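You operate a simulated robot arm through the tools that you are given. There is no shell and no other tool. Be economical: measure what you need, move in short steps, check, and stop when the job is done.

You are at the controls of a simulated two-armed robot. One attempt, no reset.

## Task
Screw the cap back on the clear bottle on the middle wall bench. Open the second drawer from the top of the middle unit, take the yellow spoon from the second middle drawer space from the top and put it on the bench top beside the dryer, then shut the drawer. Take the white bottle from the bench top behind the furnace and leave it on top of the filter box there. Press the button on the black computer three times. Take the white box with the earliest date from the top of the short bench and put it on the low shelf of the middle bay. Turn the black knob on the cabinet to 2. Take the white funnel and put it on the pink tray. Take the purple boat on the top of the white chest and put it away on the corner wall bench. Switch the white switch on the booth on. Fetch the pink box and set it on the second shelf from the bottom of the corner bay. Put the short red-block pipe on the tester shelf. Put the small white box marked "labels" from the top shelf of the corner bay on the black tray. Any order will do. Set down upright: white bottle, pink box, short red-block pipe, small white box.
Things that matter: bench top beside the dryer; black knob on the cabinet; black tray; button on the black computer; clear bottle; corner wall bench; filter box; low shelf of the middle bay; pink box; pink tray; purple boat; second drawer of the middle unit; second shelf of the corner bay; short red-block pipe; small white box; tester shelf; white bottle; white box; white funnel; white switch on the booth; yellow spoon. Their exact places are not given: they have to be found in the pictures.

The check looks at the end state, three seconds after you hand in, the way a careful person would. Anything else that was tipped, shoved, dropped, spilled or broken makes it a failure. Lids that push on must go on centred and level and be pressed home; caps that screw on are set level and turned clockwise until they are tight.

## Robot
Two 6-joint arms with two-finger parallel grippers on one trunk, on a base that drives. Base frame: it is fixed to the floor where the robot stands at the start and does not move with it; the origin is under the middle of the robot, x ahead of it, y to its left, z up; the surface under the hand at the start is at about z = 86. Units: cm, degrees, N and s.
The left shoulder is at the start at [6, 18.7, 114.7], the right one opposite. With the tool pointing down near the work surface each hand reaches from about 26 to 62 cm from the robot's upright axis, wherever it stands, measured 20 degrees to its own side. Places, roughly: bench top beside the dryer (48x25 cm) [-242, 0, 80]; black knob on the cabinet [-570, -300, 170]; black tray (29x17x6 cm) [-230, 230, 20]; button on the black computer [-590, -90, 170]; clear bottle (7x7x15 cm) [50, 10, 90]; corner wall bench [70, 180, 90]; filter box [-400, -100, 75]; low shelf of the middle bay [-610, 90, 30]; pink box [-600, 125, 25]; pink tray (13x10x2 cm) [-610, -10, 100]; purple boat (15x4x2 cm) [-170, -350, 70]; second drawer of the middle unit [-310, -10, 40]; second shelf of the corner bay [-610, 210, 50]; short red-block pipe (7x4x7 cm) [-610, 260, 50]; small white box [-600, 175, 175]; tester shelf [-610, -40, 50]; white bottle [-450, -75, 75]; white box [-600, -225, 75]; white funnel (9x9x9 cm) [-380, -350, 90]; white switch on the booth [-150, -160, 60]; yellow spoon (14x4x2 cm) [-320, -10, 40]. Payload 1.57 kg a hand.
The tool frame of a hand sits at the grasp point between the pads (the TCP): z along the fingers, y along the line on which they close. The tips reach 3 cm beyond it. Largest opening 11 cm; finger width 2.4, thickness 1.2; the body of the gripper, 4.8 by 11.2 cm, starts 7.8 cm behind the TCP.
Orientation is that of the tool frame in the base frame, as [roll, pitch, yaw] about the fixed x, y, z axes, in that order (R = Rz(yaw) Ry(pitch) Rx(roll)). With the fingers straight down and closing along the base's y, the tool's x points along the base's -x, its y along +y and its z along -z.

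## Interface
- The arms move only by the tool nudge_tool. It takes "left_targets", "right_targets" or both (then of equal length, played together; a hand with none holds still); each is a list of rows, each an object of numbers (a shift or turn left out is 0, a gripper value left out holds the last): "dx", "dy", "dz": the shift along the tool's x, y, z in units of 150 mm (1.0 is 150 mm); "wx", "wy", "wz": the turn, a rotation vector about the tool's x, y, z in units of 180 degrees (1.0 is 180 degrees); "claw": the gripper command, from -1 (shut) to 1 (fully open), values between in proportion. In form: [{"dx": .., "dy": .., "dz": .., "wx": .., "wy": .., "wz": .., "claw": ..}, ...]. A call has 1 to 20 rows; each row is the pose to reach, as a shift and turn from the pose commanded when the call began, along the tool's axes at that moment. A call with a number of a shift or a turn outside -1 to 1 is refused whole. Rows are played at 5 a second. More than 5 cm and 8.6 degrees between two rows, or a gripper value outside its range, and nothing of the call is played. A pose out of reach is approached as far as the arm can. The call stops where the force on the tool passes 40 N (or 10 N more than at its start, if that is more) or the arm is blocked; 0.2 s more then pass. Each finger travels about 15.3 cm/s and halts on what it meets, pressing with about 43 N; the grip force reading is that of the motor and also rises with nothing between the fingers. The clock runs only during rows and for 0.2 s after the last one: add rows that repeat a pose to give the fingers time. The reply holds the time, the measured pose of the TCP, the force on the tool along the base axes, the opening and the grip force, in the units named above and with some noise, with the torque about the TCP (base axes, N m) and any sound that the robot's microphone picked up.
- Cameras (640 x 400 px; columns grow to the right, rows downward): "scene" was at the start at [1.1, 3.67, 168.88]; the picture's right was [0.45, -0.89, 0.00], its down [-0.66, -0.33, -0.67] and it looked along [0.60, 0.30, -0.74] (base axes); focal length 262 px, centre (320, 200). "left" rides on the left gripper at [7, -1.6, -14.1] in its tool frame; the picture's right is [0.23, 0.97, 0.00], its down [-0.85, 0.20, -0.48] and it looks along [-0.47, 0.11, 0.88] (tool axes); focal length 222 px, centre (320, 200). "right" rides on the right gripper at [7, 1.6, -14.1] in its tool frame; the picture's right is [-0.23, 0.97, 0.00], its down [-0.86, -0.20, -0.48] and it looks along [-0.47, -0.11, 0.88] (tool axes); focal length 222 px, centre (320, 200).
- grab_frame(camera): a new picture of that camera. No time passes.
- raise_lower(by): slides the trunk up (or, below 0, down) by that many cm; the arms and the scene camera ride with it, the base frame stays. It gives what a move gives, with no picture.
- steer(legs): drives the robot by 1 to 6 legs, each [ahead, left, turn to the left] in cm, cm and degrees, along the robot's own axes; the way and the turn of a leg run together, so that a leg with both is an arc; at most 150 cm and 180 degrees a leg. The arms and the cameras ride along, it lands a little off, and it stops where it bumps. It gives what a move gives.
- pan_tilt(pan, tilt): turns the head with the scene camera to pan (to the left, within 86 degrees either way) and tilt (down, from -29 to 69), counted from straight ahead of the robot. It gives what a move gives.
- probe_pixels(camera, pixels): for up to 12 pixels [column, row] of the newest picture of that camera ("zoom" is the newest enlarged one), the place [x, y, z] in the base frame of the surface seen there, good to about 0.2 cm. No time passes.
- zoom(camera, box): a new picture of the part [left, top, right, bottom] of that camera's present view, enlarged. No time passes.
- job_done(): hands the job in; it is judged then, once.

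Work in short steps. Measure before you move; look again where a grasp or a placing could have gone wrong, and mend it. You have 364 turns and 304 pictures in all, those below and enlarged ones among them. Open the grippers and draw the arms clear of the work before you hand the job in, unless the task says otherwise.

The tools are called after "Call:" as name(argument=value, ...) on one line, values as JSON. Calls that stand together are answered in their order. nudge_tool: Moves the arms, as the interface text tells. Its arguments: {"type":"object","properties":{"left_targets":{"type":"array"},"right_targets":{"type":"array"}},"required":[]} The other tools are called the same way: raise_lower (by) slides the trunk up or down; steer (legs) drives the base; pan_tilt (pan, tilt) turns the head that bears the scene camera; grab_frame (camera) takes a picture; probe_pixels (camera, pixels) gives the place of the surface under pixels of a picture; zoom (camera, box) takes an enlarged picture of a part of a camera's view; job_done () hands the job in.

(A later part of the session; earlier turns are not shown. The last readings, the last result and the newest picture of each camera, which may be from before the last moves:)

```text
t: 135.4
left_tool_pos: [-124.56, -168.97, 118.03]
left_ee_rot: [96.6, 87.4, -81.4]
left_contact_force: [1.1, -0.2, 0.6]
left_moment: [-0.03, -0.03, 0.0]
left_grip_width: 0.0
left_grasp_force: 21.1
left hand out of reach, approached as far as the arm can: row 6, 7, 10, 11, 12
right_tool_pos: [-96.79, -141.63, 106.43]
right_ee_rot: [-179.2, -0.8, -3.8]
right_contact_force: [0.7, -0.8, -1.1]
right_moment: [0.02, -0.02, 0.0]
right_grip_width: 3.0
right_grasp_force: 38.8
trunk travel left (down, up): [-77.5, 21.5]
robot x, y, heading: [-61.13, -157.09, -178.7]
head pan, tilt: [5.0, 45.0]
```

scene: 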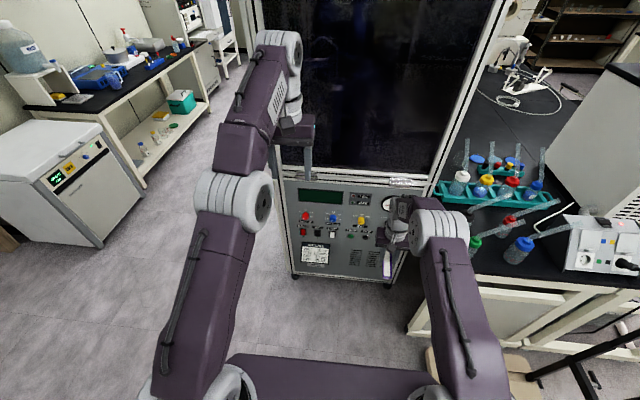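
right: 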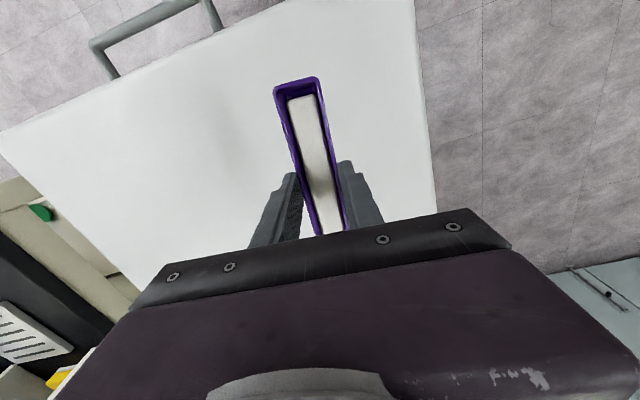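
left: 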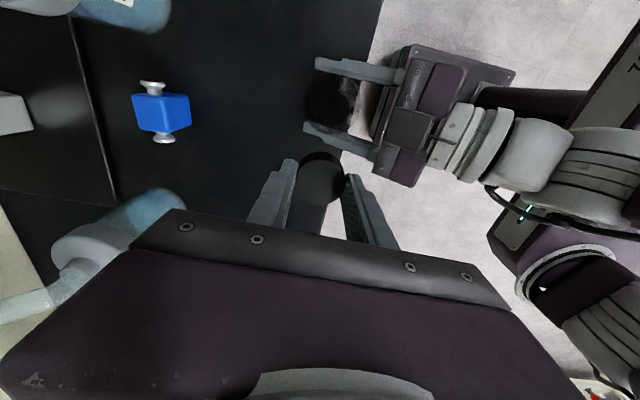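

The hand points along -x. I lower the trunk 55 cm and shift the base so the fingertips face the switch, then look.

Call:
raise_lower(by=-55)

Call:
steer(legs=[[15, -8, 0]])

Call:
grab_frame(camera="scene")

Call:
grab_frame(camera="left")

```text
refused: -55 is not a number from -40 to 40
```

```text
t: 136.8
left_tool_pos: [-139.45, -161.68, 118.1]
left_ee_rot: [96.7, 87.5, -81.4]
left_contact_force: [-0.2, -0.5, 0.0]
left_moment: [0.0, 0.0, 0.01]
left_grip_width: 0.01
left_grasp_force: 21.0
right_tool_pos: [-111.73, -134.18, 106.41]
right_ee_rot: [-179.1, -0.7, -3.9]
right_contact_force: [0.4, -1.2, -1.0]
right_moment: [0.04, 0.02, 0.01]
right_grip_width: 3.01
right_grasp_force: 39.1
trunk travel left (down, up): [-77.5, 21.5]
robot x, y, heading: [-76.76, -150.06, -178.6]
head pan, tilt: [5.0, 45.0]
```

```text
255 pictures are left
```

scene: 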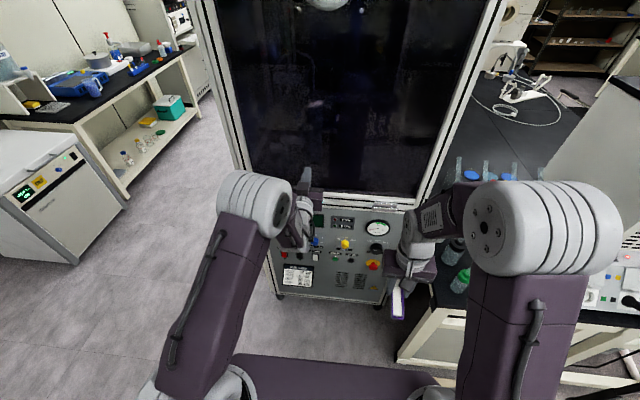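

```text
254 pictures are left
```

left: 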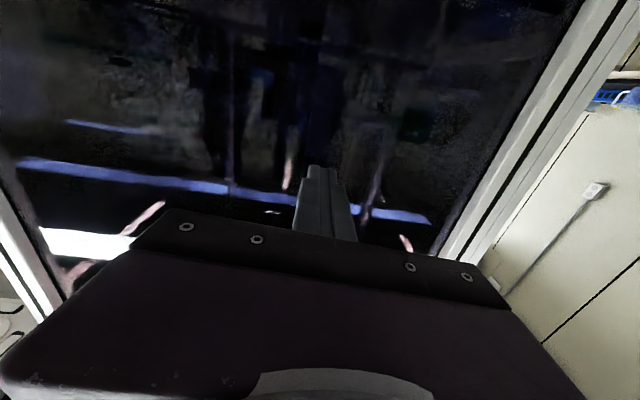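

Call:
raise_lower(by=-40)

Call:
raise_lower(by=-15)

Call:
grab_frame(camera="scene")

Call:
grab_frame(camera="left")

```text
t: 140.7
left_tool_pos: [-139.77, -161.55, 78.12]
left_ee_rot: [98.8, 87.4, -79.1]
left_contact_force: [0.2, -0.4, 0.2]
left_moment: [0.02, 0.0, -0.04]
left_grip_width: 0.0
left_grasp_force: 21.3
right_tool_pos: [-111.89, -134.18, 66.23]
right_ee_rot: [-179.2, -1.0, -3.9]
right_contact_force: [-0.8, -0.2, -0.4]
right_moment: [0.03, 0.01, 0.0]
right_grip_width: 3.01
right_grasp_force: 39.8
trunk travel left (down, up): [-37.5, 61.5]
robot x, y, heading: [-76.38, -150.11, -178.5]
head pan, tilt: [5.0, 45.0]
```

```text
t: 142.4
left_tool_pos: [-139.71, -161.57, 63.02]
left_ee_rot: [98.8, 87.4, -79.2]
left_contact_force: [0.3, -0.3, -0.3]
left_moment: [-0.02, -0.01, -0.01]
left_grip_width: 0.0
left_grasp_force: 21.2
right_tool_pos: [-111.87, -134.2, 51.34]
right_ee_rot: [-179.2, -0.9, -3.8]
right_contact_force: [0.6, 0.4, -1.1]
right_moment: [0.0, 0.01, -0.02]
right_grip_width: 3.0
right_grasp_force: 40.3
trunk travel left (down, up): [-22.5, 76.5]
robot x, y, heading: [-76.39, -149.8, -178.5]
head pan, tilt: [5.0, 45.0]
```

```text
253 pictures are left
```

scene: 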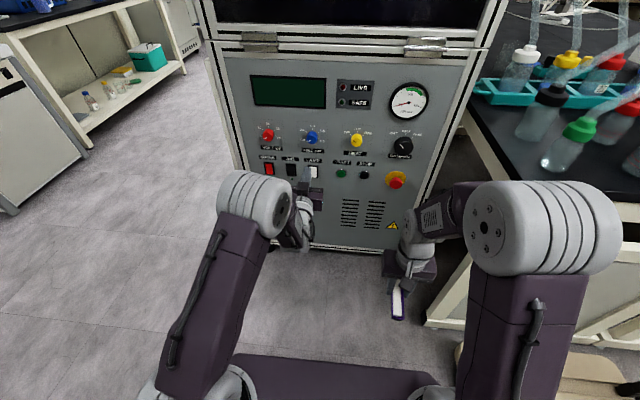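

```text
252 pictures are left
```

left: 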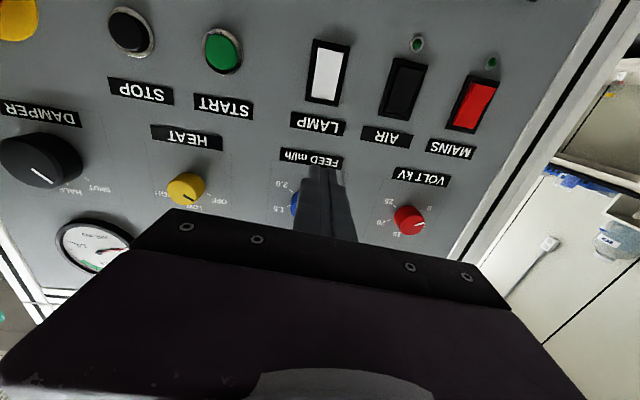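

Call:
probe_pixels(camera="left", pixels=[[330, 53], [328, 60], [326, 72], [324, 85], [323, 95], [345, 100], [402, 88]])

Call:
zoom(camera="left", box=[280, 20, 440, 140])

```text
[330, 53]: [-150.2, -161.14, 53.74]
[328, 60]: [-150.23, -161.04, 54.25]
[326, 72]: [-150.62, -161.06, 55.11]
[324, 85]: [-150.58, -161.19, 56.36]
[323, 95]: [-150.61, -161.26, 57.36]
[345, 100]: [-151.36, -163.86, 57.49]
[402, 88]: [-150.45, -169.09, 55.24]
```

```text
3.33 times, centred on (360, 80) of left
```

zoom: 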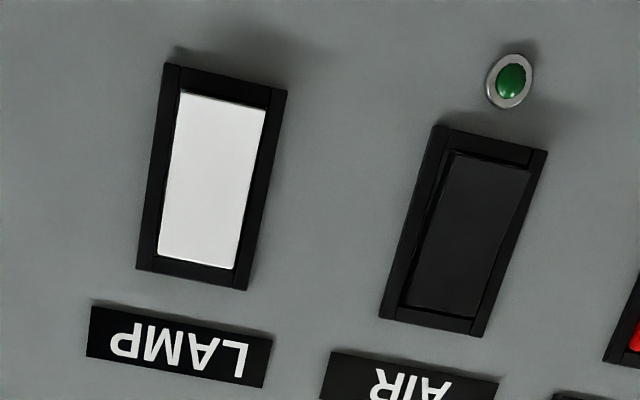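

The switch bottom is at (-150.2, -161.1, 54). I align the fingertips at z ≈ 54.4 and push forward to it.

Call:
nudge_tool(left_targets=[{"dx": 0.25, "dy": -0.05}, {"dx": 0.5, "dy": -0.05}, {"dx": 0.573, "dy": -0.05}, {"dx": 0.573, "dy": -0.05, "dz": 0.2}, {"dx": 0.573, "dy": -0.05, "dz": 0.4}, {"dx": 0.573, "dy": -0.05, "dz": 0.4}])

Call:
zoom(camera="left", box=[200, 100, 440, 250])

Call:
zoom(camera="scene", box=[270, 145, 350, 195])

```text
t: 143.8
left_tool_pos: [-146.02, -161.0, 54.21]
left_ee_rot: [100.1, 87.2, -77.3]
left_contact_force: [0.1, 0.9, 0.3]
left_moment: [-0.03, 0.0, -0.01]
left_grip_width: 0.02
left_grasp_force: 21.2
left hand out of reach, approached as far as the arm can: row 1, 2, 3
right_tool_pos: [-111.83, -134.2, 51.29]
right_ee_rot: [-179.3, -0.9, -3.9]
right_contact_force: [1.1, -0.2, -0.4]
right_moment: [-0.01, 0.03, 0.04]
right_grip_width: 2.98
right_grasp_force: 39.5
trunk travel left (down, up): [-22.5, 76.5]
robot x, y, heading: [-76.26, -150.02, -178.5]
head pan, tilt: [5.0, 45.0]
```

```text
2.67 times, centred on (320, 175) of left
```

zoom: 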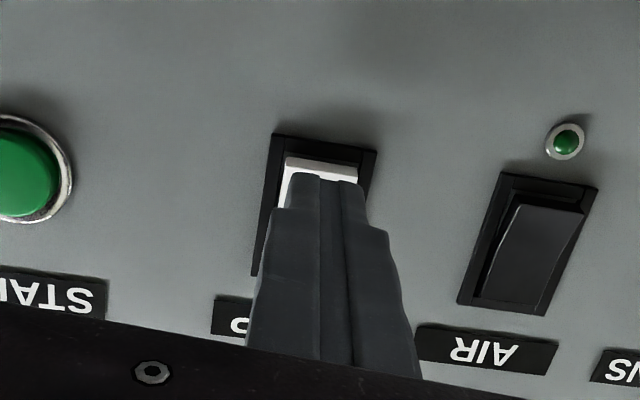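

```text
8.00 times, centred on (310, 170) of scene
```

zoom: 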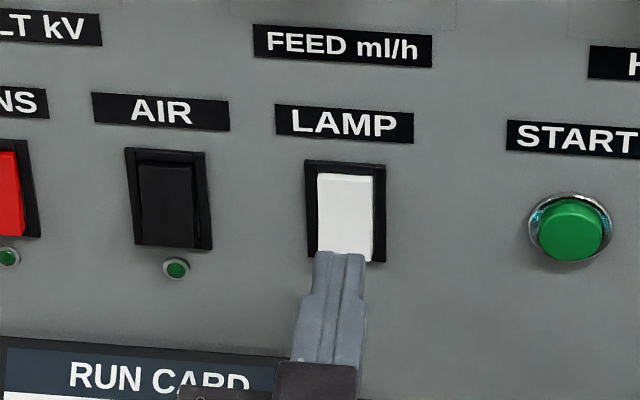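

Aligned on the lower half. I press forward.

Call:
nudge_tool(left_targets=[{"dz": 0.04}, {"dz": 0.08}, {"dz": 0.11}, {"dz": 0.135}, {"dz": 0.135}, {"dz": 0.0}, {"dz": -0.25}, {"dz": -0.4}])

Call:
zoom(camera="scene", box=[270, 145, 350, 195])

Call:
zoom(camera="left", box=[200, 60, 440, 210])

```text
t: 144.8
left_tool_pos: [-147.23, -160.98, 54.23]
left_ee_rot: [103.8, 87.2, -73.7]
left_contact_force: [20.7, -0.5, 6.0]
left_moment: [0.05, 0.41, -0.13]
left_grip_width: 0.0
left_grasp_force: 21.0
left hand out of reach, approached as far as the arm can: row 1, 2, 3, 4
right_tool_pos: [-111.71, -134.26, 51.52]
right_ee_rot: [-179.2, -0.8, -4.0]
right_contact_force: [-1.3, 0.1, -1.2]
right_moment: [-0.01, -0.02, 0.0]
right_grip_width: 3.02
right_grasp_force: 39.5
trunk travel left (down, up): [-22.5, 76.5]
robot x, y, heading: [-76.62, -149.78, -178.6]
head pan, tilt: [5.0, 45.0]
stopped in row 4 (left hand): the force on the tool passed its limit at 49 N (the readings are from after the stop); the commanded pose is now the measured one
```

```text
8.00 times, centred on (310, 170) of scene
```

zoom: 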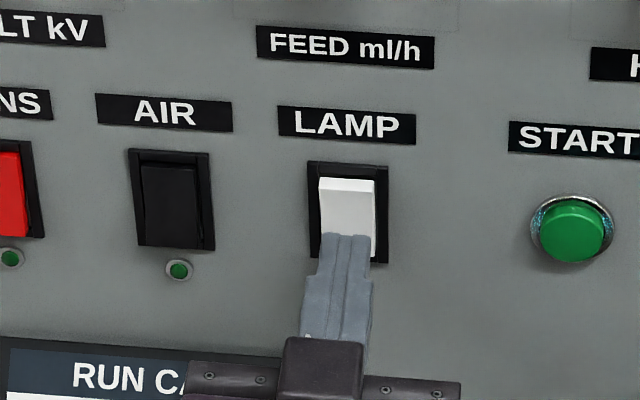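

```text
2.67 times, centred on (320, 135) of left
```

zoom: 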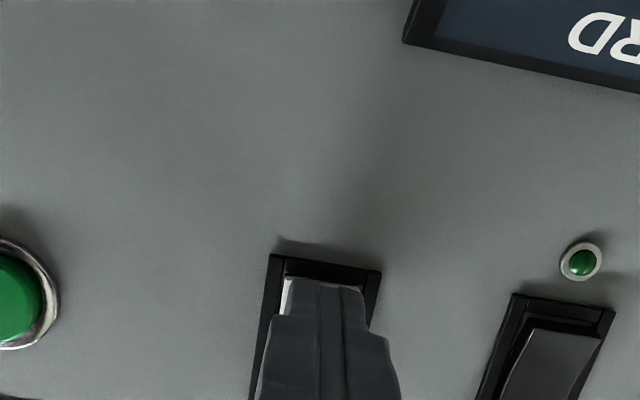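

The rocker's top now sticks out: it has flipped. I withdraw the base and raise the trunk, then check.

Call:
steer(legs=[[-20, 0, 0]])

Call:
zoom(camera="scene", box=[260, 130, 380, 205])

Call:
raise_lower(by=40)

Call:
raise_lower(by=15)

```text
t: 146.4
left_tool_pos: [-126.89, -160.56, 53.97]
left_ee_rot: [108.5, 87.2, -68.8]
left_contact_force: [-0.4, 0.5, -0.3]
left_moment: [0.03, 0.02, -0.01]
left_grip_width: 0.0
left_grasp_force: 21.1
right_tool_pos: [-91.26, -133.65, 51.34]
right_ee_rot: [-179.2, -0.9, -3.8]
right_contact_force: [0.4, -1.2, 0.3]
right_moment: [-0.03, -0.01, 0.01]
right_grip_width: 3.0
right_grasp_force: 39.5
trunk travel left (down, up): [-22.5, 76.5]
robot x, y, heading: [-55.69, -149.38, -178.6]
head pan, tilt: [5.0, 45.0]
```

```text
5.33 times, centred on (320, 168) of scene
```

zoom: 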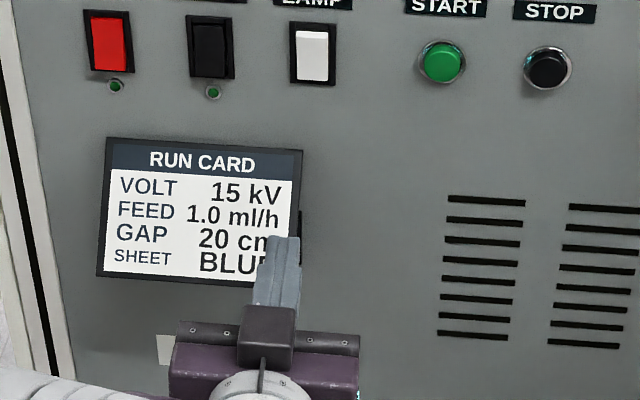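

```text
t: 150.2
left_tool_pos: [-127.04, -160.51, 93.82]
left_ee_rot: [109.0, 87.2, -68.4]
left_contact_force: [0.4, 0.5, 0.0]
left_moment: [-0.02, -0.01, -0.04]
left_grip_width: 0.02
left_grasp_force: 21.4
right_tool_pos: [-91.29, -133.7, 91.34]
right_ee_rot: [-179.2, -0.9, -3.9]
right_contact_force: [0.2, 0.0, -0.2]
right_moment: [0.01, -0.01, 0.04]
right_grip_width: 2.98
right_grasp_force: 39.4
trunk travel left (down, up): [-62.5, 36.5]
robot x, y, heading: [-55.75, -149.4, -178.7]
head pan, tilt: [5.0, 45.0]
```

```text
t: 152.0
left_tool_pos: [-126.89, -160.55, 109.07]
left_ee_rot: [109.1, 87.1, -68.5]
left_contact_force: [-0.5, 0.5, -0.1]
left_moment: [-0.01, 0.0, 0.02]
left_grip_width: 0.0
left_grasp_force: 21.7
right_tool_pos: [-91.31, -133.46, 106.38]
right_ee_rot: [-179.2, -0.9, -3.8]
right_contact_force: [-0.6, -0.4, -1.0]
right_moment: [0.02, -0.04, 0.01]
right_grip_width: 3.01
right_grasp_force: 39.8
trunk travel left (down, up): [-77.5, 21.5]
robot x, y, heading: [-55.87, -149.64, -178.8]
head pan, tilt: [5.0, 45.0]
```

I fold the left hand back to pointing down, then drive to the corner wall bench with the boat.

Call:
nudge_tool(left_targets=[{"dx": -0.08, "dz": -0.07, "wy": 0.046}, {"dx": -0.16, "dz": -0.14, "wy": 0.092}, {"dx": -0.24, "dz": -0.21, "wy": 0.138}, {"dx": -0.32, "dz": -0.28, "wy": 0.184}, {"dx": -0.4, "dz": -0.35, "wy": 0.23}, {"dx": -0.48, "dz": -0.42, "wy": 0.276}, {"dx": -0.56, "dz": -0.5, "wy": 0.322}, {"dx": -0.64, "dz": -0.58, "wy": 0.368}, {"dx": -0.72, "dz": -0.66, "wy": 0.414}, {"dx": -0.8, "dz": -0.74, "wy": 0.46}, {"dx": -0.9, "dz": -0.8, "wy": 0.485}, {"dx": -0.9, "dz": -0.8, "wy": 0.485}])

Call:
steer(legs=[[-20, 0, 0], [0, -150, 0], [0, -150, 0], [0, 0, 179]])

Call:
pan_tilt(pan=0, tilt=35)

Call:
grab_frame(camera="scene")

```text
t: 154.6
left_tool_pos: [-111.87, -160.0, 120.81]
left_ee_rot: [177.3, 3.2, 2.3]
left_contact_force: [0.8, 0.1, -0.1]
left_moment: [-0.01, 0.01, 0.0]
left_grip_width: 0.03
left_grasp_force: 21.9
left hand out of reach, approached as far as the arm can: row 9, 10, 11, 12
right_tool_pos: [-91.32, -133.72, 106.38]
right_ee_rot: [-179.4, -0.8, -3.9]
right_contact_force: [-0.9, 0.8, -0.5]
right_moment: [0.0, -0.02, 0.01]
right_grip_width: 3.03
right_grasp_force: 39.2
trunk travel left (down, up): [-77.5, 21.5]
robot x, y, heading: [-56.04, -149.72, -178.4]
head pan, tilt: [5.0, 45.0]
```

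```text
t: 177.7
left_tool_pos: [13.72, 163.14, 120.79]
left_ee_rot: [177.4, 3.4, 179.9]
left_contact_force: [0.3, 0.2, -0.2]
left_moment: [0.02, -0.03, 0.0]
left_grip_width: 0.02
left_grasp_force: 21.3
right_tool_pos: [-7.95, 137.75, 106.48]
right_ee_rot: [-179.1, -0.9, 173.7]
right_contact_force: [0.1, 0.3, -0.1]
right_moment: [0.0, -0.01, 0.0]
right_grip_width: 3.05
right_grasp_force: 39.6
trunk travel left (down, up): [-77.5, 21.5]
robot x, y, heading: [-42.36, 154.92, -0.9]
head pan, tilt: [5.0, 45.0]
```

```text
t: 178.4
left_tool_pos: [13.75, 163.11, 120.79]
left_ee_rot: [177.3, 3.3, 179.9]
left_contact_force: [-0.1, 0.1, 0.6]
left_moment: [0.0, 0.01, -0.01]
left_grip_width: 0.0
left_grasp_force: 21.3
right_tool_pos: [-7.98, 137.83, 106.26]
right_ee_rot: [-179.2, -0.9, 173.7]
right_contact_force: [0.2, -0.4, -0.3]
right_moment: [0.01, -0.02, 0.02]
right_grip_width: 3.02
right_grasp_force: 39.8
trunk travel left (down, up): [-77.5, 21.5]
robot x, y, heading: [-43.02, 154.68, -1.3]
head pan, tilt: [0.0, 35.0]
```

```text
245 pictures are left
```

scene: 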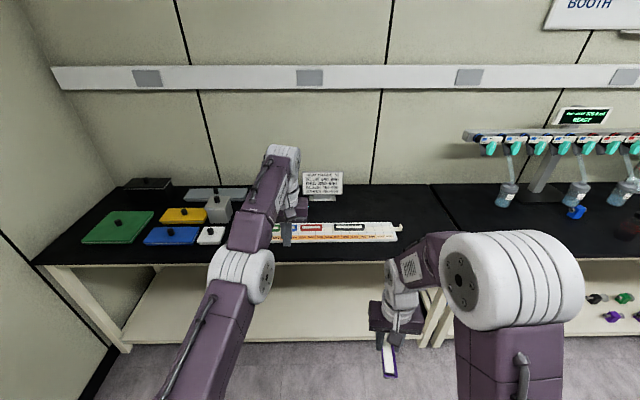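

Call:
zoom(camera="scene", box=[290, 160, 370, 210])

Call:
zoom(camera="scene", box=[264, 205, 424, 255])

```text
8.00 times, centred on (330, 185) of scene
```

zoom: 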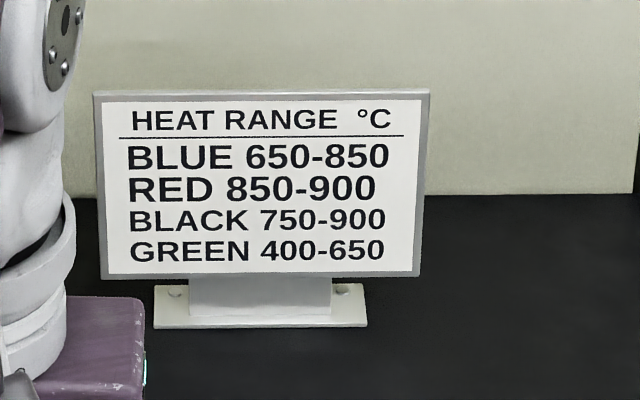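

```text
4.00 times, centred on (344, 230) of scene
```

zoom: 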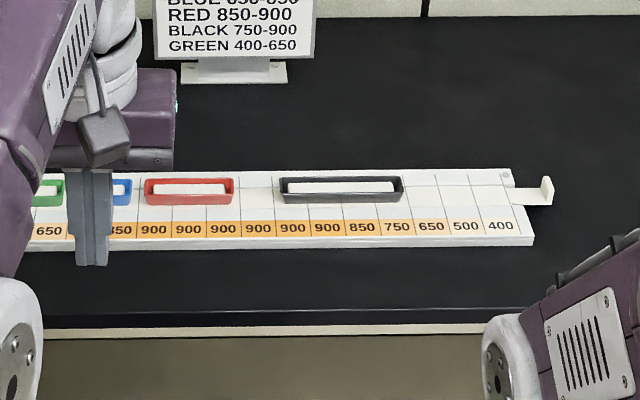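

The sign lists heat ranges for blue, red, black, green only; I need a closer look at the rack and the lidded boxes. I drive up to the bench.

Call:
steer(legs=[[40, 15, 1.2]])

Call:
pan_tilt(pan=35, tilt=45)

Call:
grab_frame(camera="scene")

Call:
pan_tilt(pan=-5, tilt=50)

Call:
grab_frame(camera="scene")

```text
t: 181.0
left_tool_pos: [54.04, 178.5, 120.89]
left_ee_rot: [177.3, 3.5, -178.8]
left_contact_force: [-0.9, -0.4, -0.4]
left_moment: [0.02, -0.03, 0.04]
left_grip_width: 0.01
left_grasp_force: 21.1
right_tool_pos: [32.99, 152.69, 106.41]
right_ee_rot: [-179.3, -0.9, 175.0]
right_contact_force: [0.1, 0.8, -0.8]
right_moment: [0.02, 0.0, 0.03]
right_grip_width: 3.03
right_grasp_force: 39.3
trunk travel left (down, up): [-77.5, 21.5]
robot x, y, heading: [-2.19, 169.07, 0.5]
head pan, tilt: [0.0, 35.0]
```

```text
t: 182.0
left_tool_pos: [54.15, 178.58, 120.75]
left_ee_rot: [177.3, 3.3, -178.8]
left_contact_force: [0.5, 0.1, 0.0]
left_moment: [0.03, -0.01, 0.01]
left_grip_width: 0.0
left_grasp_force: 21.1
right_tool_pos: [33.13, 152.81, 106.24]
right_ee_rot: [-179.2, -1.0, 175.1]
right_contact_force: [0.5, -0.4, -1.3]
right_moment: [0.0, -0.03, -0.03]
right_grip_width: 3.02
right_grasp_force: 39.4
trunk travel left (down, up): [-77.5, 21.5]
robot x, y, heading: [-2.32, 168.77, 0.1]
head pan, tilt: [35.0, 45.0]
```

```text
242 pictures are left
```

scene: 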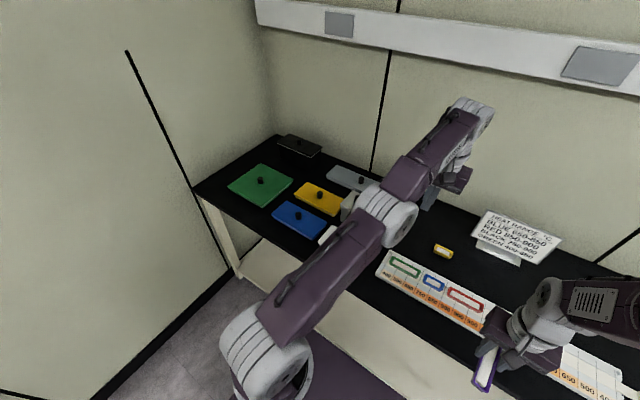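

```text
t: 183.1
left_tool_pos: [54.12, 178.59, 120.67]
left_ee_rot: [177.4, 3.3, -178.8]
left_contact_force: [-0.5, -0.5, -0.2]
left_moment: [-0.02, 0.0, 0.01]
left_grip_width: 0.0
left_grasp_force: 21.4
right_tool_pos: [33.19, 152.63, 106.26]
right_ee_rot: [-179.2, -1.0, 174.9]
right_contact_force: [-0.2, -0.1, -1.2]
right_moment: [0.0, -0.02, 0.0]
right_grip_width: 3.02
right_grasp_force: 39.3
trunk travel left (down, up): [-77.5, 21.5]
robot x, y, heading: [-2.41, 169.36, 0.2]
head pan, tilt: [-5.0, 50.0]
```

```text
241 pictures are left
```

scene: 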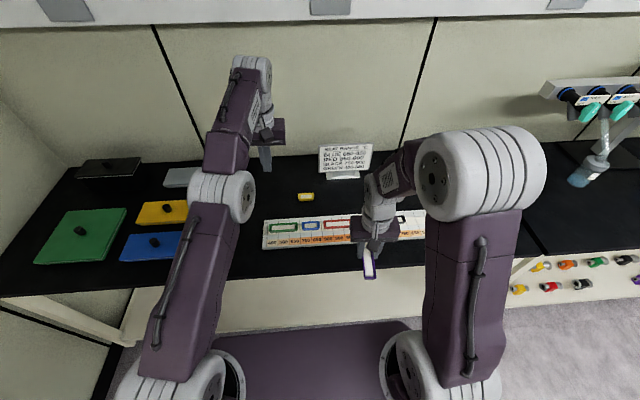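

Call:
grab_frame(camera="left")

Call:
zoom(camera="scene", box=[250, 180, 450, 280])

```text
240 pictures are left
```

left: 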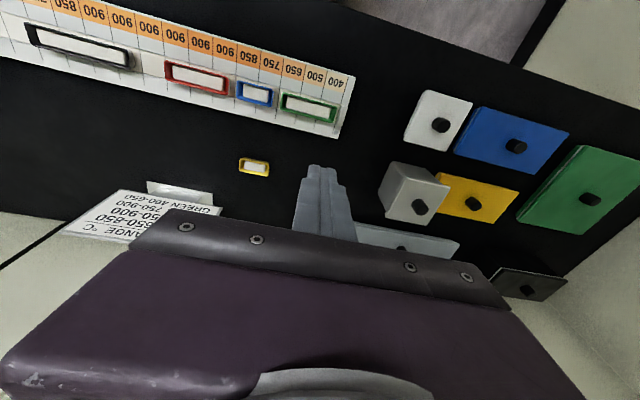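

```text
3.20 times, centred on (350, 230) of scene
```

zoom: 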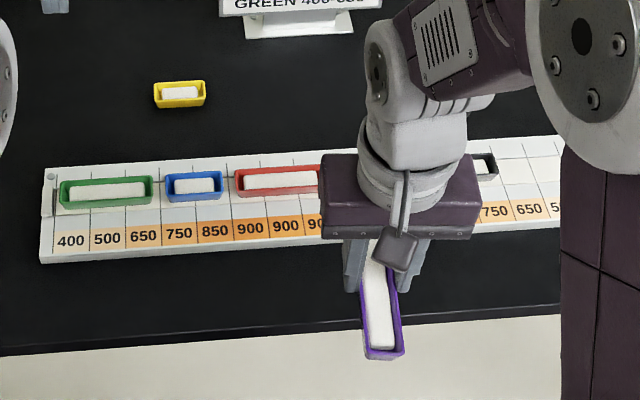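

Call:
probe_pixels(camera="scene", pixels=[[264, 222], [264, 245], [424, 232], [306, 197], [270, 226], [297, 226], [308, 250], [5, 293], [75, 155], [520, 250], [345, 178], [425, 214]])

Call:
probe_pixels(camera="left", pixels=[[352, 78], [338, 137], [283, 98], [338, 115], [240, 90], [165, 70], [228, 88], [30, 35], [132, 60], [253, 167], [300, 70], [215, 50]])

```text
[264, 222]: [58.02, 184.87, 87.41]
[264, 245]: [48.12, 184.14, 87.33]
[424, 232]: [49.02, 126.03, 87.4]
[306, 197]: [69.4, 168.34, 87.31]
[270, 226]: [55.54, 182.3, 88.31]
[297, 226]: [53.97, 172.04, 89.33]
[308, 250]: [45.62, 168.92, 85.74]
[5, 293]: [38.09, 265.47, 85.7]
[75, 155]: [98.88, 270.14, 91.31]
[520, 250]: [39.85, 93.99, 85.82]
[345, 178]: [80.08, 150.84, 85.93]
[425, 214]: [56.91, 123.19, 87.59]
```

```text
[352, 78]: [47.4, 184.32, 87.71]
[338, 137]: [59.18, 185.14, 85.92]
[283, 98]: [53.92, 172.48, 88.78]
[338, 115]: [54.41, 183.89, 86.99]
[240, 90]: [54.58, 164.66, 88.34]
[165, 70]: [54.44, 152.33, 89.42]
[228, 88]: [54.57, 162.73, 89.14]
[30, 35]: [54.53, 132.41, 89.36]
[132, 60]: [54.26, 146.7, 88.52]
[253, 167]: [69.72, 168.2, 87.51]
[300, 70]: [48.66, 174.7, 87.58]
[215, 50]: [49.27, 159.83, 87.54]
```

The bench top runs about y 95–270, and the tray positions are already taken by the listed boats; the unlisted yellow boat sits on the bench top. I'll put the purple boat on the free bench top to the right of the tray. I drive right with the trunk raised a bit.

Call:
raise_lower(by=8)

Call:
steer(legs=[[0, -44, 0]])

Call:
grab_frame(camera="right")

Call:
grab_frame(camera="scene")

```text
t: 184.3
left_tool_pos: [54.12, 178.7, 128.76]
left_ee_rot: [177.3, 3.3, -178.8]
left_contact_force: [0.1, 0.3, -0.6]
left_moment: [-0.03, 0.01, 0.02]
left_grip_width: 0.0
left_grasp_force: 21.5
right_tool_pos: [33.08, 152.76, 114.23]
right_ee_rot: [-179.2, -0.9, 174.9]
right_contact_force: [-0.1, 0.2, -0.8]
right_moment: [-0.03, -0.02, 0.01]
right_grip_width: 3.04
right_grasp_force: 39.3
trunk travel left (down, up): [-85.5, 13.5]
robot x, y, heading: [-2.2, 169.22, 0.2]
head pan, tilt: [-5.0, 50.0]
```

```text
t: 186.9
left_tool_pos: [54.4, 134.47, 128.73]
left_ee_rot: [177.4, 3.2, -179.1]
left_contact_force: [0.0, 0.4, 0.2]
left_moment: [-0.01, 0.01, -0.03]
left_grip_width: 0.02
left_grasp_force: 21.5
right_tool_pos: [33.08, 108.66, 114.32]
right_ee_rot: [-179.2, -0.9, 174.7]
right_contact_force: [-0.1, 0.3, -0.1]
right_moment: [-0.01, 0.05, -0.03]
right_grip_width: 3.03
right_grasp_force: 39.6
trunk travel left (down, up): [-85.5, 13.5]
robot x, y, heading: [-1.77, 125.53, 0.1]
head pan, tilt: [-5.0, 50.0]
```

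```text
238 pictures are left
```

right: 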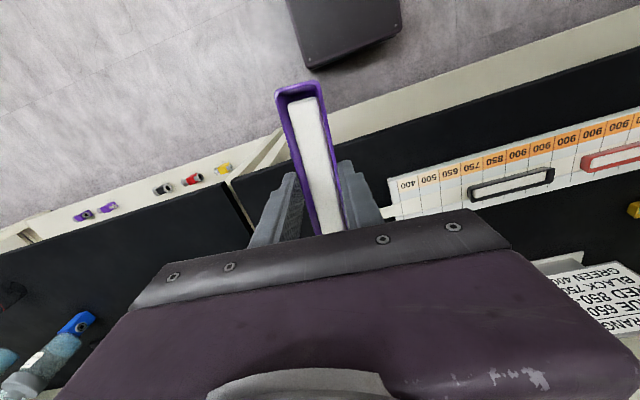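

```text
237 pictures are left
```

scene: 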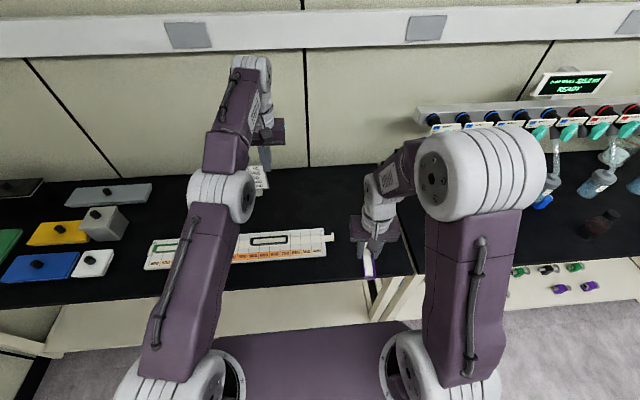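

Call:
probe_pixels(camera="scene", pixels=[[330, 238], [328, 252], [414, 270], [414, 285], [350, 215], [360, 195], [340, 255]])

Call:
probe_pixels(camera="right", pixels=[[392, 190], [395, 215], [235, 185], [250, 215], [310, 160]])

```text
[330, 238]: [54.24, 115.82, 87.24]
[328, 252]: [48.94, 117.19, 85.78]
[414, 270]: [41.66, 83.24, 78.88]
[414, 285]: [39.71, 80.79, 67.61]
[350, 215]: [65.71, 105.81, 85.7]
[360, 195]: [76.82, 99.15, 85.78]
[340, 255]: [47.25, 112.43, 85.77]
```

```text
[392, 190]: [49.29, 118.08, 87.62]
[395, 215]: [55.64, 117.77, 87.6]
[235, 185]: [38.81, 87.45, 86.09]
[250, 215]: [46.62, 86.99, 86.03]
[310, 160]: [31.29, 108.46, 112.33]
```

I carry the boat over the free spot (57, 103) and lower it.

Call:
nudge_tool(right_targets=[{"dx": -0.2, "dy": -0.03, "dz": 0.1}, {"dx": -0.4, "dy": -0.06, "dz": 0.25}, {"dx": -0.6, "dy": -0.09, "dz": 0.4}, {"dx": -0.81, "dy": -0.11, "dz": 0.55}, {"dx": -0.81, "dy": -0.11, "dz": 0.6}])

Call:
nudge_tool(right_targets=[{"dx": -0.2, "dy": -0.03, "dz": 0.15}, {"dx": -0.4, "dy": -0.06, "dz": 0.35}, {"dx": -0.6, "dy": -0.09, "dz": 0.55}, {"dx": -0.81, "dy": -0.11, "dz": 0.75}, {"dx": -0.81, "dy": -0.11, "dz": 0.95}, {"dx": -0.81, "dy": -0.11, "dz": 0.95}])

```text
t: 188.1
left_tool_pos: [54.35, 134.32, 128.78]
left_ee_rot: [177.3, 3.3, -179.1]
left_contact_force: [-0.8, -0.7, -0.5]
left_moment: [-0.02, -0.03, -0.01]
left_grip_width: 0.02
left_grasp_force: 21.4
right_tool_pos: [45.24, 105.69, 105.41]
right_ee_rot: [-179.3, -0.8, 174.7]
right_contact_force: [-0.9, 0.2, -0.9]
right_moment: [-0.03, -0.01, 0.0]
right_grip_width: 2.99
right_grasp_force: 39.4
trunk travel left (down, up): [-85.5, 13.5]
robot x, y, heading: [-2.24, 125.04, 0.1]
head pan, tilt: [-5.0, 50.0]
```

```text
t: 189.5
left_tool_pos: [54.35, 134.38, 128.93]
left_ee_rot: [177.3, 3.3, -179.1]
left_contact_force: [-0.1, -0.9, -0.2]
left_moment: [-0.02, 0.01, 0.0]
left_grip_width: 0.01
left_grasp_force: 21.1
right_tool_pos: [54.64, 103.07, 91.34]
right_ee_rot: [-179.1, -1.0, 174.6]
right_contact_force: [0.4, -0.1, -0.4]
right_moment: [-0.02, -0.01, -0.02]
right_grip_width: 3.02
right_grasp_force: 39.6
right hand out of reach, approached as far as the arm can: row 4, 5, 6
trunk travel left (down, up): [-85.5, 13.5]
robot x, y, heading: [-2.47, 125.01, 0.2]
head pan, tilt: [-5.0, 50.0]
```

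Call:
nudge_tool(right_targets=[{"dx": 0.1, "dz": 0.03}, {"dx": 0.1, "dz": 0.07}, {"dx": 0.1, "dz": 0.1}, {"dx": 0.1, "dz": 0.115}])

```text
t: 190.5
left_tool_pos: [54.52, 134.31, 128.82]
left_ee_rot: [177.3, 3.3, -179.1]
left_contact_force: [0.1, -0.5, 0.0]
left_moment: [-0.02, -0.01, 0.03]
left_grip_width: 0.0
left_grasp_force: 20.9
right_tool_pos: [53.43, 102.95, 89.64]
right_ee_rot: [-179.3, -0.9, 174.7]
right_contact_force: [0.7, -0.2, 0.3]
right_moment: [0.0, 0.01, 0.0]
right_grip_width: 3.0
right_grasp_force: 39.9
trunk travel left (down, up): [-85.5, 13.5]
robot x, y, heading: [-1.99, 125.37, 0.2]
head pan, tilt: [-5.0, 50.0]
```

Just touching. I lower a hair more, open, and lift off.

Call:
nudge_tool(right_targets=[{"dz": 0.008}, {"dz": 0.012}, {"dz": 0.012, "claw": -0.2}, {"dz": 0.012, "claw": -0.2}, {"dz": 0.012, "claw": -0.2}, {"dz": -0.1, "claw": -0.2}, {"dz": -0.4}, {"dz": -0.7}, {"dz": -1.0}])

Call:
grab_frame(camera="right")

```text
t: 192.5
left_tool_pos: [54.39, 134.29, 128.73]
left_ee_rot: [177.3, 3.4, -179.1]
left_contact_force: [0.1, -0.1, -0.1]
left_moment: [0.0, 0.03, -0.01]
left_grip_width: 0.0
left_grasp_force: 21.4
right_tool_pos: [53.59, 102.91, 104.88]
right_ee_rot: [-179.2, -1.0, 174.7]
right_contact_force: [0.1, -0.6, 0.3]
right_moment: [0.01, 0.0, -0.01]
right_grip_width: 4.4
right_grasp_force: 0.1
trunk travel left (down, up): [-85.5, 13.5]
robot x, y, heading: [-1.63, 125.04, -0.2]
head pan, tilt: [-5.0, 50.0]
```

```text
236 pictures are left
```

right: 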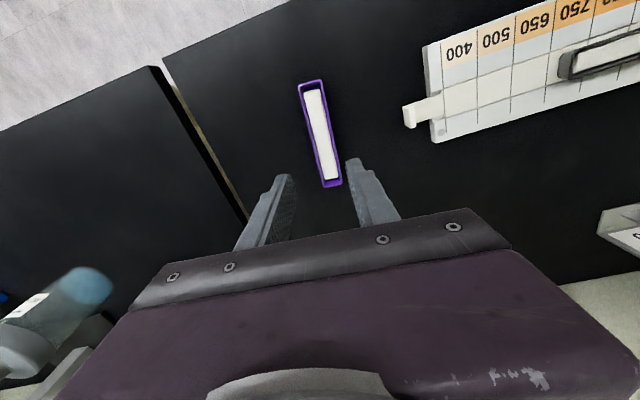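

Boat placed. Now I back off, turn west along the north aisle, and survey.

Call:
nudge_tool(right_targets=[{"dx": 0.2, "dz": -0.2}, {"dx": 0.4, "dz": -0.4}, {"dx": 0.6, "dz": -0.6}, {"dx": 0.8, "dz": -0.6}], left_targets=[{"dx": 0.2}, {"dx": 0.4}, {"dx": 0.6}, {"dx": 0.8, "claw": 1}])

Call:
steer(legs=[[-60, 25, 0], [0, 0, 180], [80, 0, 0]])

Call:
pan_tilt(pan=0, tilt=25)

Call:
grab_frame(camera="scene")

Call:
pan_tilt(pan=55, tilt=25)

Call:
grab_frame(camera="scene")

```text
t: 193.5
left_tool_pos: [50.44, 131.95, 133.27]
left_ee_rot: [176.9, 1.9, -179.0]
left_contact_force: [-0.4, -0.3, 0.0]
left_moment: [0.03, -0.08, 0.04]
left_grip_width: 11.0
left_grasp_force: 1.0
left hand out of reach, approached as far as the arm can: row 1, 2, 3, 4
right_tool_pos: [41.68, 104.07, 114.35]
right_ee_rot: [-179.3, -0.8, 174.7]
right_contact_force: [-0.8, 0.8, -0.1]
right_moment: [0.06, -0.03, 0.01]
right_grip_width: 4.38
right_grasp_force: 0.1
trunk travel left (down, up): [-85.5, 13.5]
robot x, y, heading: [-2.22, 125.31, -0.2]
head pan, tilt: [-5.0, 50.0]
```

```text
t: 208.5
left_tool_pos: [-198.38, 142.79, 133.22]
left_ee_rot: [176.9, 1.9, 0.7]
left_contact_force: [0.2, 0.9, 0.7]
left_moment: [-0.01, -0.01, -0.04]
left_grip_width: 10.98
left_grasp_force: 0.0
right_tool_pos: [-189.3, 170.82, 114.23]
right_ee_rot: [-179.2, -0.9, -5.6]
right_contact_force: [0.2, 0.0, -0.2]
right_moment: [-0.03, 0.01, -0.04]
right_grip_width: 4.4
right_grasp_force: 0.1
trunk travel left (down, up): [-85.5, 13.5]
robot x, y, heading: [-145.68, 149.4, 179.6]
head pan, tilt: [-5.0, 50.0]
```

```text
t: 209.4
left_tool_pos: [-198.54, 142.87, 133.03]
left_ee_rot: [176.9, 1.7, 0.7]
left_contact_force: [0.1, 0.2, -0.8]
left_moment: [0.03, 0.0, 0.0]
left_grip_width: 11.01
left_grasp_force: 0.0
right_tool_pos: [-189.59, 170.65, 114.32]
right_ee_rot: [-179.2, -1.0, -5.6]
right_contact_force: [-1.2, -0.6, -0.9]
right_moment: [-0.01, 0.0, 0.02]
right_grip_width: 4.42
right_grasp_force: 0.1
trunk travel left (down, up): [-85.5, 13.5]
robot x, y, heading: [-145.69, 149.53, 179.6]
head pan, tilt: [0.0, 25.0]
```

```text
235 pictures are left
```

scene: 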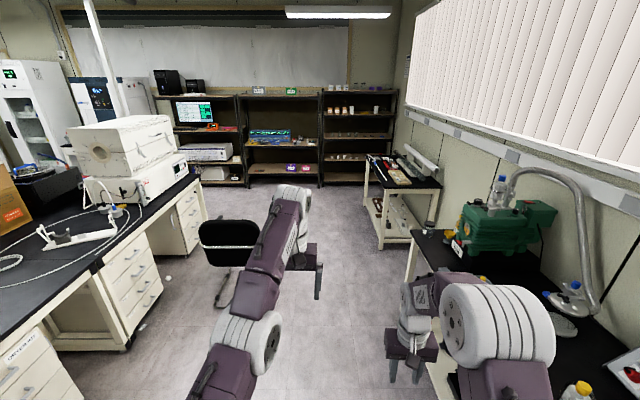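

```text
t: 210.7
left_tool_pos: [-198.57, 142.87, 133.11]
left_ee_rot: [176.9, 1.8, 0.6]
left_contact_force: [0.4, -0.3, -0.6]
left_moment: [0.0, 0.02, -0.04]
left_grip_width: 11.01
left_grasp_force: 0.1
right_tool_pos: [-189.47, 170.59, 114.28]
right_ee_rot: [-179.2, -0.9, -5.6]
right_contact_force: [0.7, 0.7, -0.3]
right_moment: [0.0, -0.03, 0.01]
right_grip_width: 4.41
right_grasp_force: 0.1
trunk travel left (down, up): [-85.5, 13.5]
robot x, y, heading: [-145.49, 149.47, 179.9]
head pan, tilt: [55.0, 25.0]
```

```text
234 pictures are left
```

scene: 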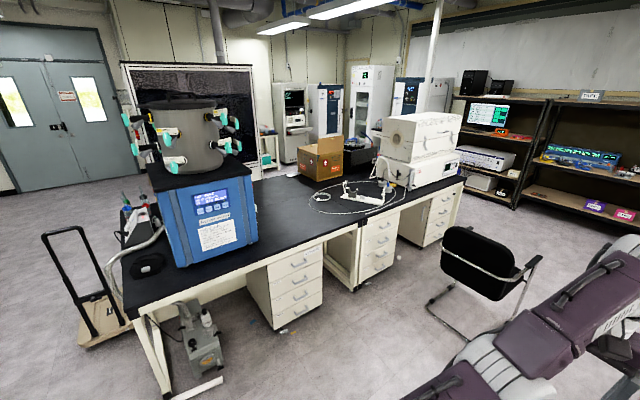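

Call:
probe_pixels(camera="scene", pixels=[[300, 262], [300, 290], [380, 225], [380, 240], [380, 255], [440, 215], [250, 250], [270, 228], [370, 205], [440, 315], [480, 240], [323, 245]])

Call:
zoom(camera="scene", box=[230, 180, 470, 330])

```text
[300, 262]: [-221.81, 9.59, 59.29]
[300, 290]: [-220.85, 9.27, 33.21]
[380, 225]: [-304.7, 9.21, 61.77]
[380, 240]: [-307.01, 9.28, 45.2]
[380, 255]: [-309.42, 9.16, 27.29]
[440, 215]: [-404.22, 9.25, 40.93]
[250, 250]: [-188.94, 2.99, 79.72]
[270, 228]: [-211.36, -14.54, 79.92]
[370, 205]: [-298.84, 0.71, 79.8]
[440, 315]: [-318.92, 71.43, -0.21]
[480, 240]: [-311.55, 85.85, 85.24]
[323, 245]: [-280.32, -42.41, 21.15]
```

```text
2.67 times, centred on (350, 255) of scene
```

zoom: 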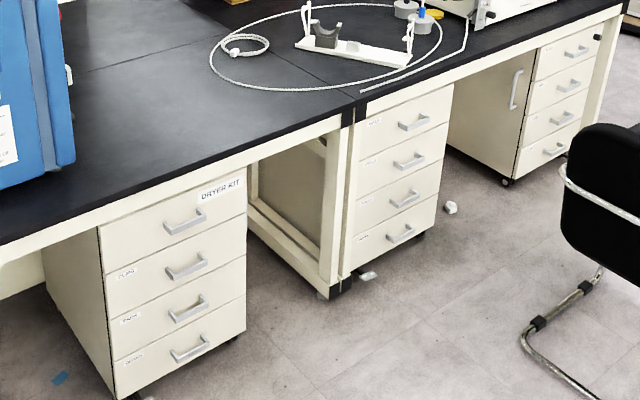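

Call:
probe_pixels(camera="scene", pixels=[[432, 292], [467, 341], [520, 262], [445, 240], [450, 268], [500, 290], [465, 315], [538, 262], [515, 300], [460, 275]])

Call:
zoom(camera="scene", box=[400, 200, 560, 360])

```text
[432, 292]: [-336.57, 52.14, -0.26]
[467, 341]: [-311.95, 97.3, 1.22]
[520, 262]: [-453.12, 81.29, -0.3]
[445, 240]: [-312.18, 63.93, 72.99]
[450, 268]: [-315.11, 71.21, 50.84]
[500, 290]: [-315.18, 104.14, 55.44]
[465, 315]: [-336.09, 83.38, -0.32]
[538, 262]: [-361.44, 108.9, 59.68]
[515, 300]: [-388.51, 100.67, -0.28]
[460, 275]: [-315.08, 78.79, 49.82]
```

```text
2.50 times, centred on (480, 280) of scene
```

zoom: 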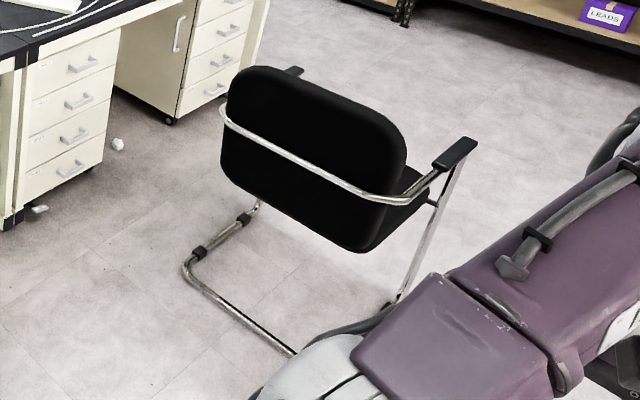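

The middle unit is at x ≈ -310, front face y = 9.2; the chair stands just NW of it (x < -311, y 60–110). I drive to about (-262, 100) facing south, staying clear of the chair, and look at the unit.

Call:
steer(legs=[[0, 0, 90], [50, -117, 0.2]])

Call:
pan_tilt(pan=-30, tilt=45)

Call:
grab_frame(camera="scene")

```text
t: 220.9
left_tool_pos: [-264.75, 53.79, 133.17]
left_ee_rot: [176.9, 1.9, 86.9]
left_contact_force: [-0.2, -0.1, 0.1]
left_moment: [0.03, 0.0, 0.02]
left_grip_width: 11.01
left_grasp_force: 0.0
right_tool_pos: [-291.87, 64.69, 114.25]
right_ee_rot: [-179.2, -0.9, 80.6]
right_contact_force: [0.9, 0.0, -0.2]
right_moment: [0.03, -0.02, 0.05]
right_grip_width: 4.41
right_grasp_force: 0.2
trunk travel left (down, up): [-85.5, 13.5]
robot x, y, heading: [-267.61, 106.65, -94.1]
head pan, tilt: [55.0, 25.0]
```

```text
t: 222.5
left_tool_pos: [-264.76, 53.82, 133.13]
left_ee_rot: [177.0, 1.8, 86.9]
left_contact_force: [-0.6, -0.1, -0.1]
left_moment: [0.0, -0.01, 0.0]
left_grip_width: 11.01
left_grasp_force: 0.2
right_tool_pos: [-291.99, 64.67, 114.15]
right_ee_rot: [-179.3, -1.0, 80.6]
right_contact_force: [0.8, -0.7, -0.5]
right_moment: [0.04, 0.02, 0.01]
right_grip_width: 4.39
right_grasp_force: 0.0
trunk travel left (down, up): [-85.5, 13.5]
robot x, y, heading: [-267.91, 106.69, -94.2]
head pan, tilt: [-30.0, 45.0]
```

```text
231 pictures are left
```

scene: 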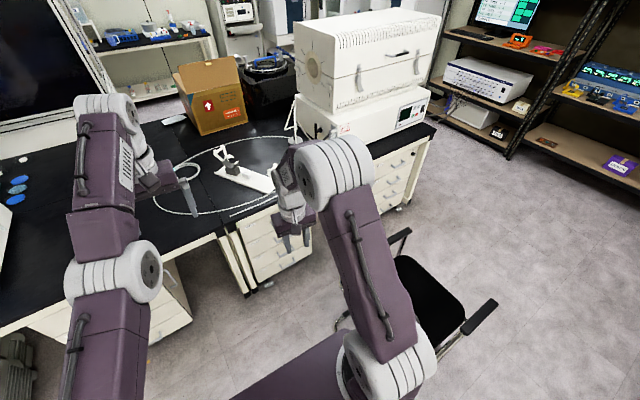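

Call:
zoom(camera="scene", box=[215, 190, 335, 290])

Call:
grab_frame(camera="right")

```text
4.00 times, centred on (275, 240) of scene
```

zoom: 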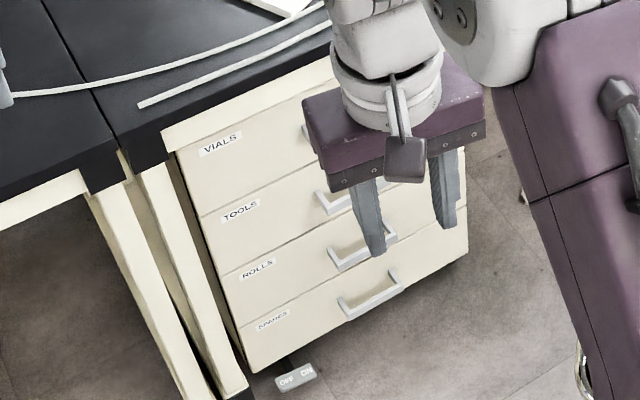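

```text
229 pictures are left
```

right: 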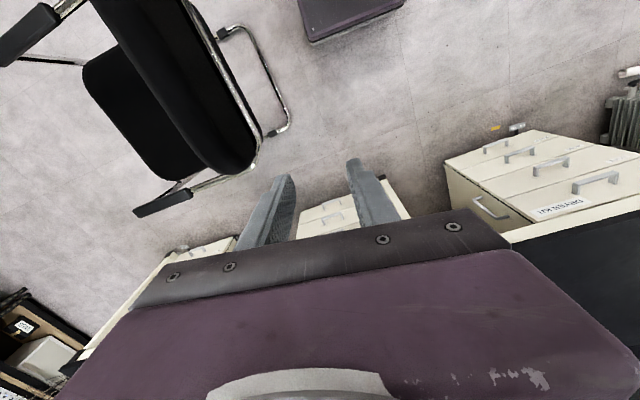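

Call:
probe_pixels(camera="zoom", pixels=[[335, 208], [322, 205], [345, 201], [350, 264], [338, 262], [372, 303], [400, 290], [345, 315], [240, 210], [257, 268], [275, 320], [210, 225]])

```text
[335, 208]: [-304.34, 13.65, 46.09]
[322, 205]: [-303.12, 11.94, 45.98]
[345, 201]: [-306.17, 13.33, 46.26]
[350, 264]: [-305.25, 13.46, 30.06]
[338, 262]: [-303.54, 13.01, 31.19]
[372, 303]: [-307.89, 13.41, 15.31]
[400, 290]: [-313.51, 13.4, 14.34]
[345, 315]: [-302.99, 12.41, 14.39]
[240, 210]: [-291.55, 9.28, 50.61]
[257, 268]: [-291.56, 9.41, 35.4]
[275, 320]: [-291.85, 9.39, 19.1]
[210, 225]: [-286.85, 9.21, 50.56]
```

Second drawer "TOOLS": handle bar at z ≈ 46, x -302.5 to -314, y ≈ 13.4. I turn the right hand so that it will point south with the fingers closing vertically, and lift the left hand.

Call:
nudge_tool(right_targets=[{"wz": 0.045, "claw": 0.5}, {"wz": 0.09}, {"wz": 0.135}, {"wz": 0.18}, {"wz": 0.225}, {"wz": 0.27}, {"wz": 0.315}, {"wz": 0.36}, {"wz": 0.405}, {"wz": 0.448}, {"wz": 0.448}], left_targets=[{"dz": -0.1}, {"dz": -0.2}, {"dz": -0.3}, {"dz": -0.4}, {"dz": -0.5}, {"dz": -0.6}, {"dz": -0.7}, {"dz": -0.8}, {"dz": -0.9}, {"dz": -1.0}, {"dz": -1.0}])

Call:
nudge_tool(right_targets=[{"dy": 0.09, "dz": 0.05, "wx": -0.046}, {"dy": 0.18, "dz": 0.1, "wx": -0.092}, {"dy": 0.27, "dz": 0.15, "wx": -0.138}, {"dy": 0.36, "dz": 0.2, "wx": -0.184}, {"dy": 0.45, "dz": 0.25, "wx": -0.23}, {"dy": 0.54, "dz": 0.3, "wx": -0.276}, {"dy": 0.63, "dz": 0.35, "wx": -0.322}, {"dy": 0.72, "dz": 0.4, "wx": -0.368}, {"dy": 0.81, "dz": 0.45, "wx": -0.414}, {"dy": 0.9, "dz": 0.5, "wx": -0.46}, {"dy": 1.0, "dz": 0.6, "wx": -0.5}, {"dy": 1.0, "dz": 0.6, "wx": -0.5}])

```text
t: 224.9
left_tool_pos: [-263.29, 59.29, 142.07]
left_ee_rot: [176.9, 2.1, 86.9]
left_contact_force: [-0.4, -0.2, 0.4]
left_moment: [0.04, -0.02, -0.02]
left_grip_width: 11.01
left_grasp_force: 0.0
left hand out of reach, approached as far as the arm can: row 1, 2, 3, 4, 5, 6, 7, 8, 9, 10, 11
right_tool_pos: [-292.03, 64.6, 114.22]
right_ee_rot: [-179.0, 0.6, -0.1]
right_contact_force: [-0.5, 0.8, 0.4]
right_moment: [0.02, -0.03, -0.01]
right_grip_width: 8.26
right_grasp_force: 0.0
trunk travel left (down, up): [-85.5, 13.5]
robot x, y, heading: [-267.57, 106.84, -94.4]
head pan, tilt: [-30.0, 45.0]
```

```text
t: 227.5
left_tool_pos: [-263.3, 59.35, 141.99]
left_ee_rot: [177.0, 1.9, 86.9]
left_contact_force: [0.3, -0.4, 0.0]
left_moment: [-0.08, -0.02, 0.01]
left_grip_width: 10.97
left_grasp_force: 0.1
right_tool_pos: [-294.97, 34.08, 105.56]
right_ee_rot: [91.1, 0.6, -0.1]
right_contact_force: [-0.2, 0.1, 0.3]
right_moment: [-0.01, 0.0, 0.02]
right_grip_width: 8.24
right_grasp_force: 0.0
right hand out of reach, approached as far as the arm can: row 4, 7, 8, 9, 10, 11, 12
trunk travel left (down, up): [-85.5, 13.5]
robot x, y, heading: [-267.86, 107.34, -94.2]
head pan, tilt: [-30.0, 45.0]
```

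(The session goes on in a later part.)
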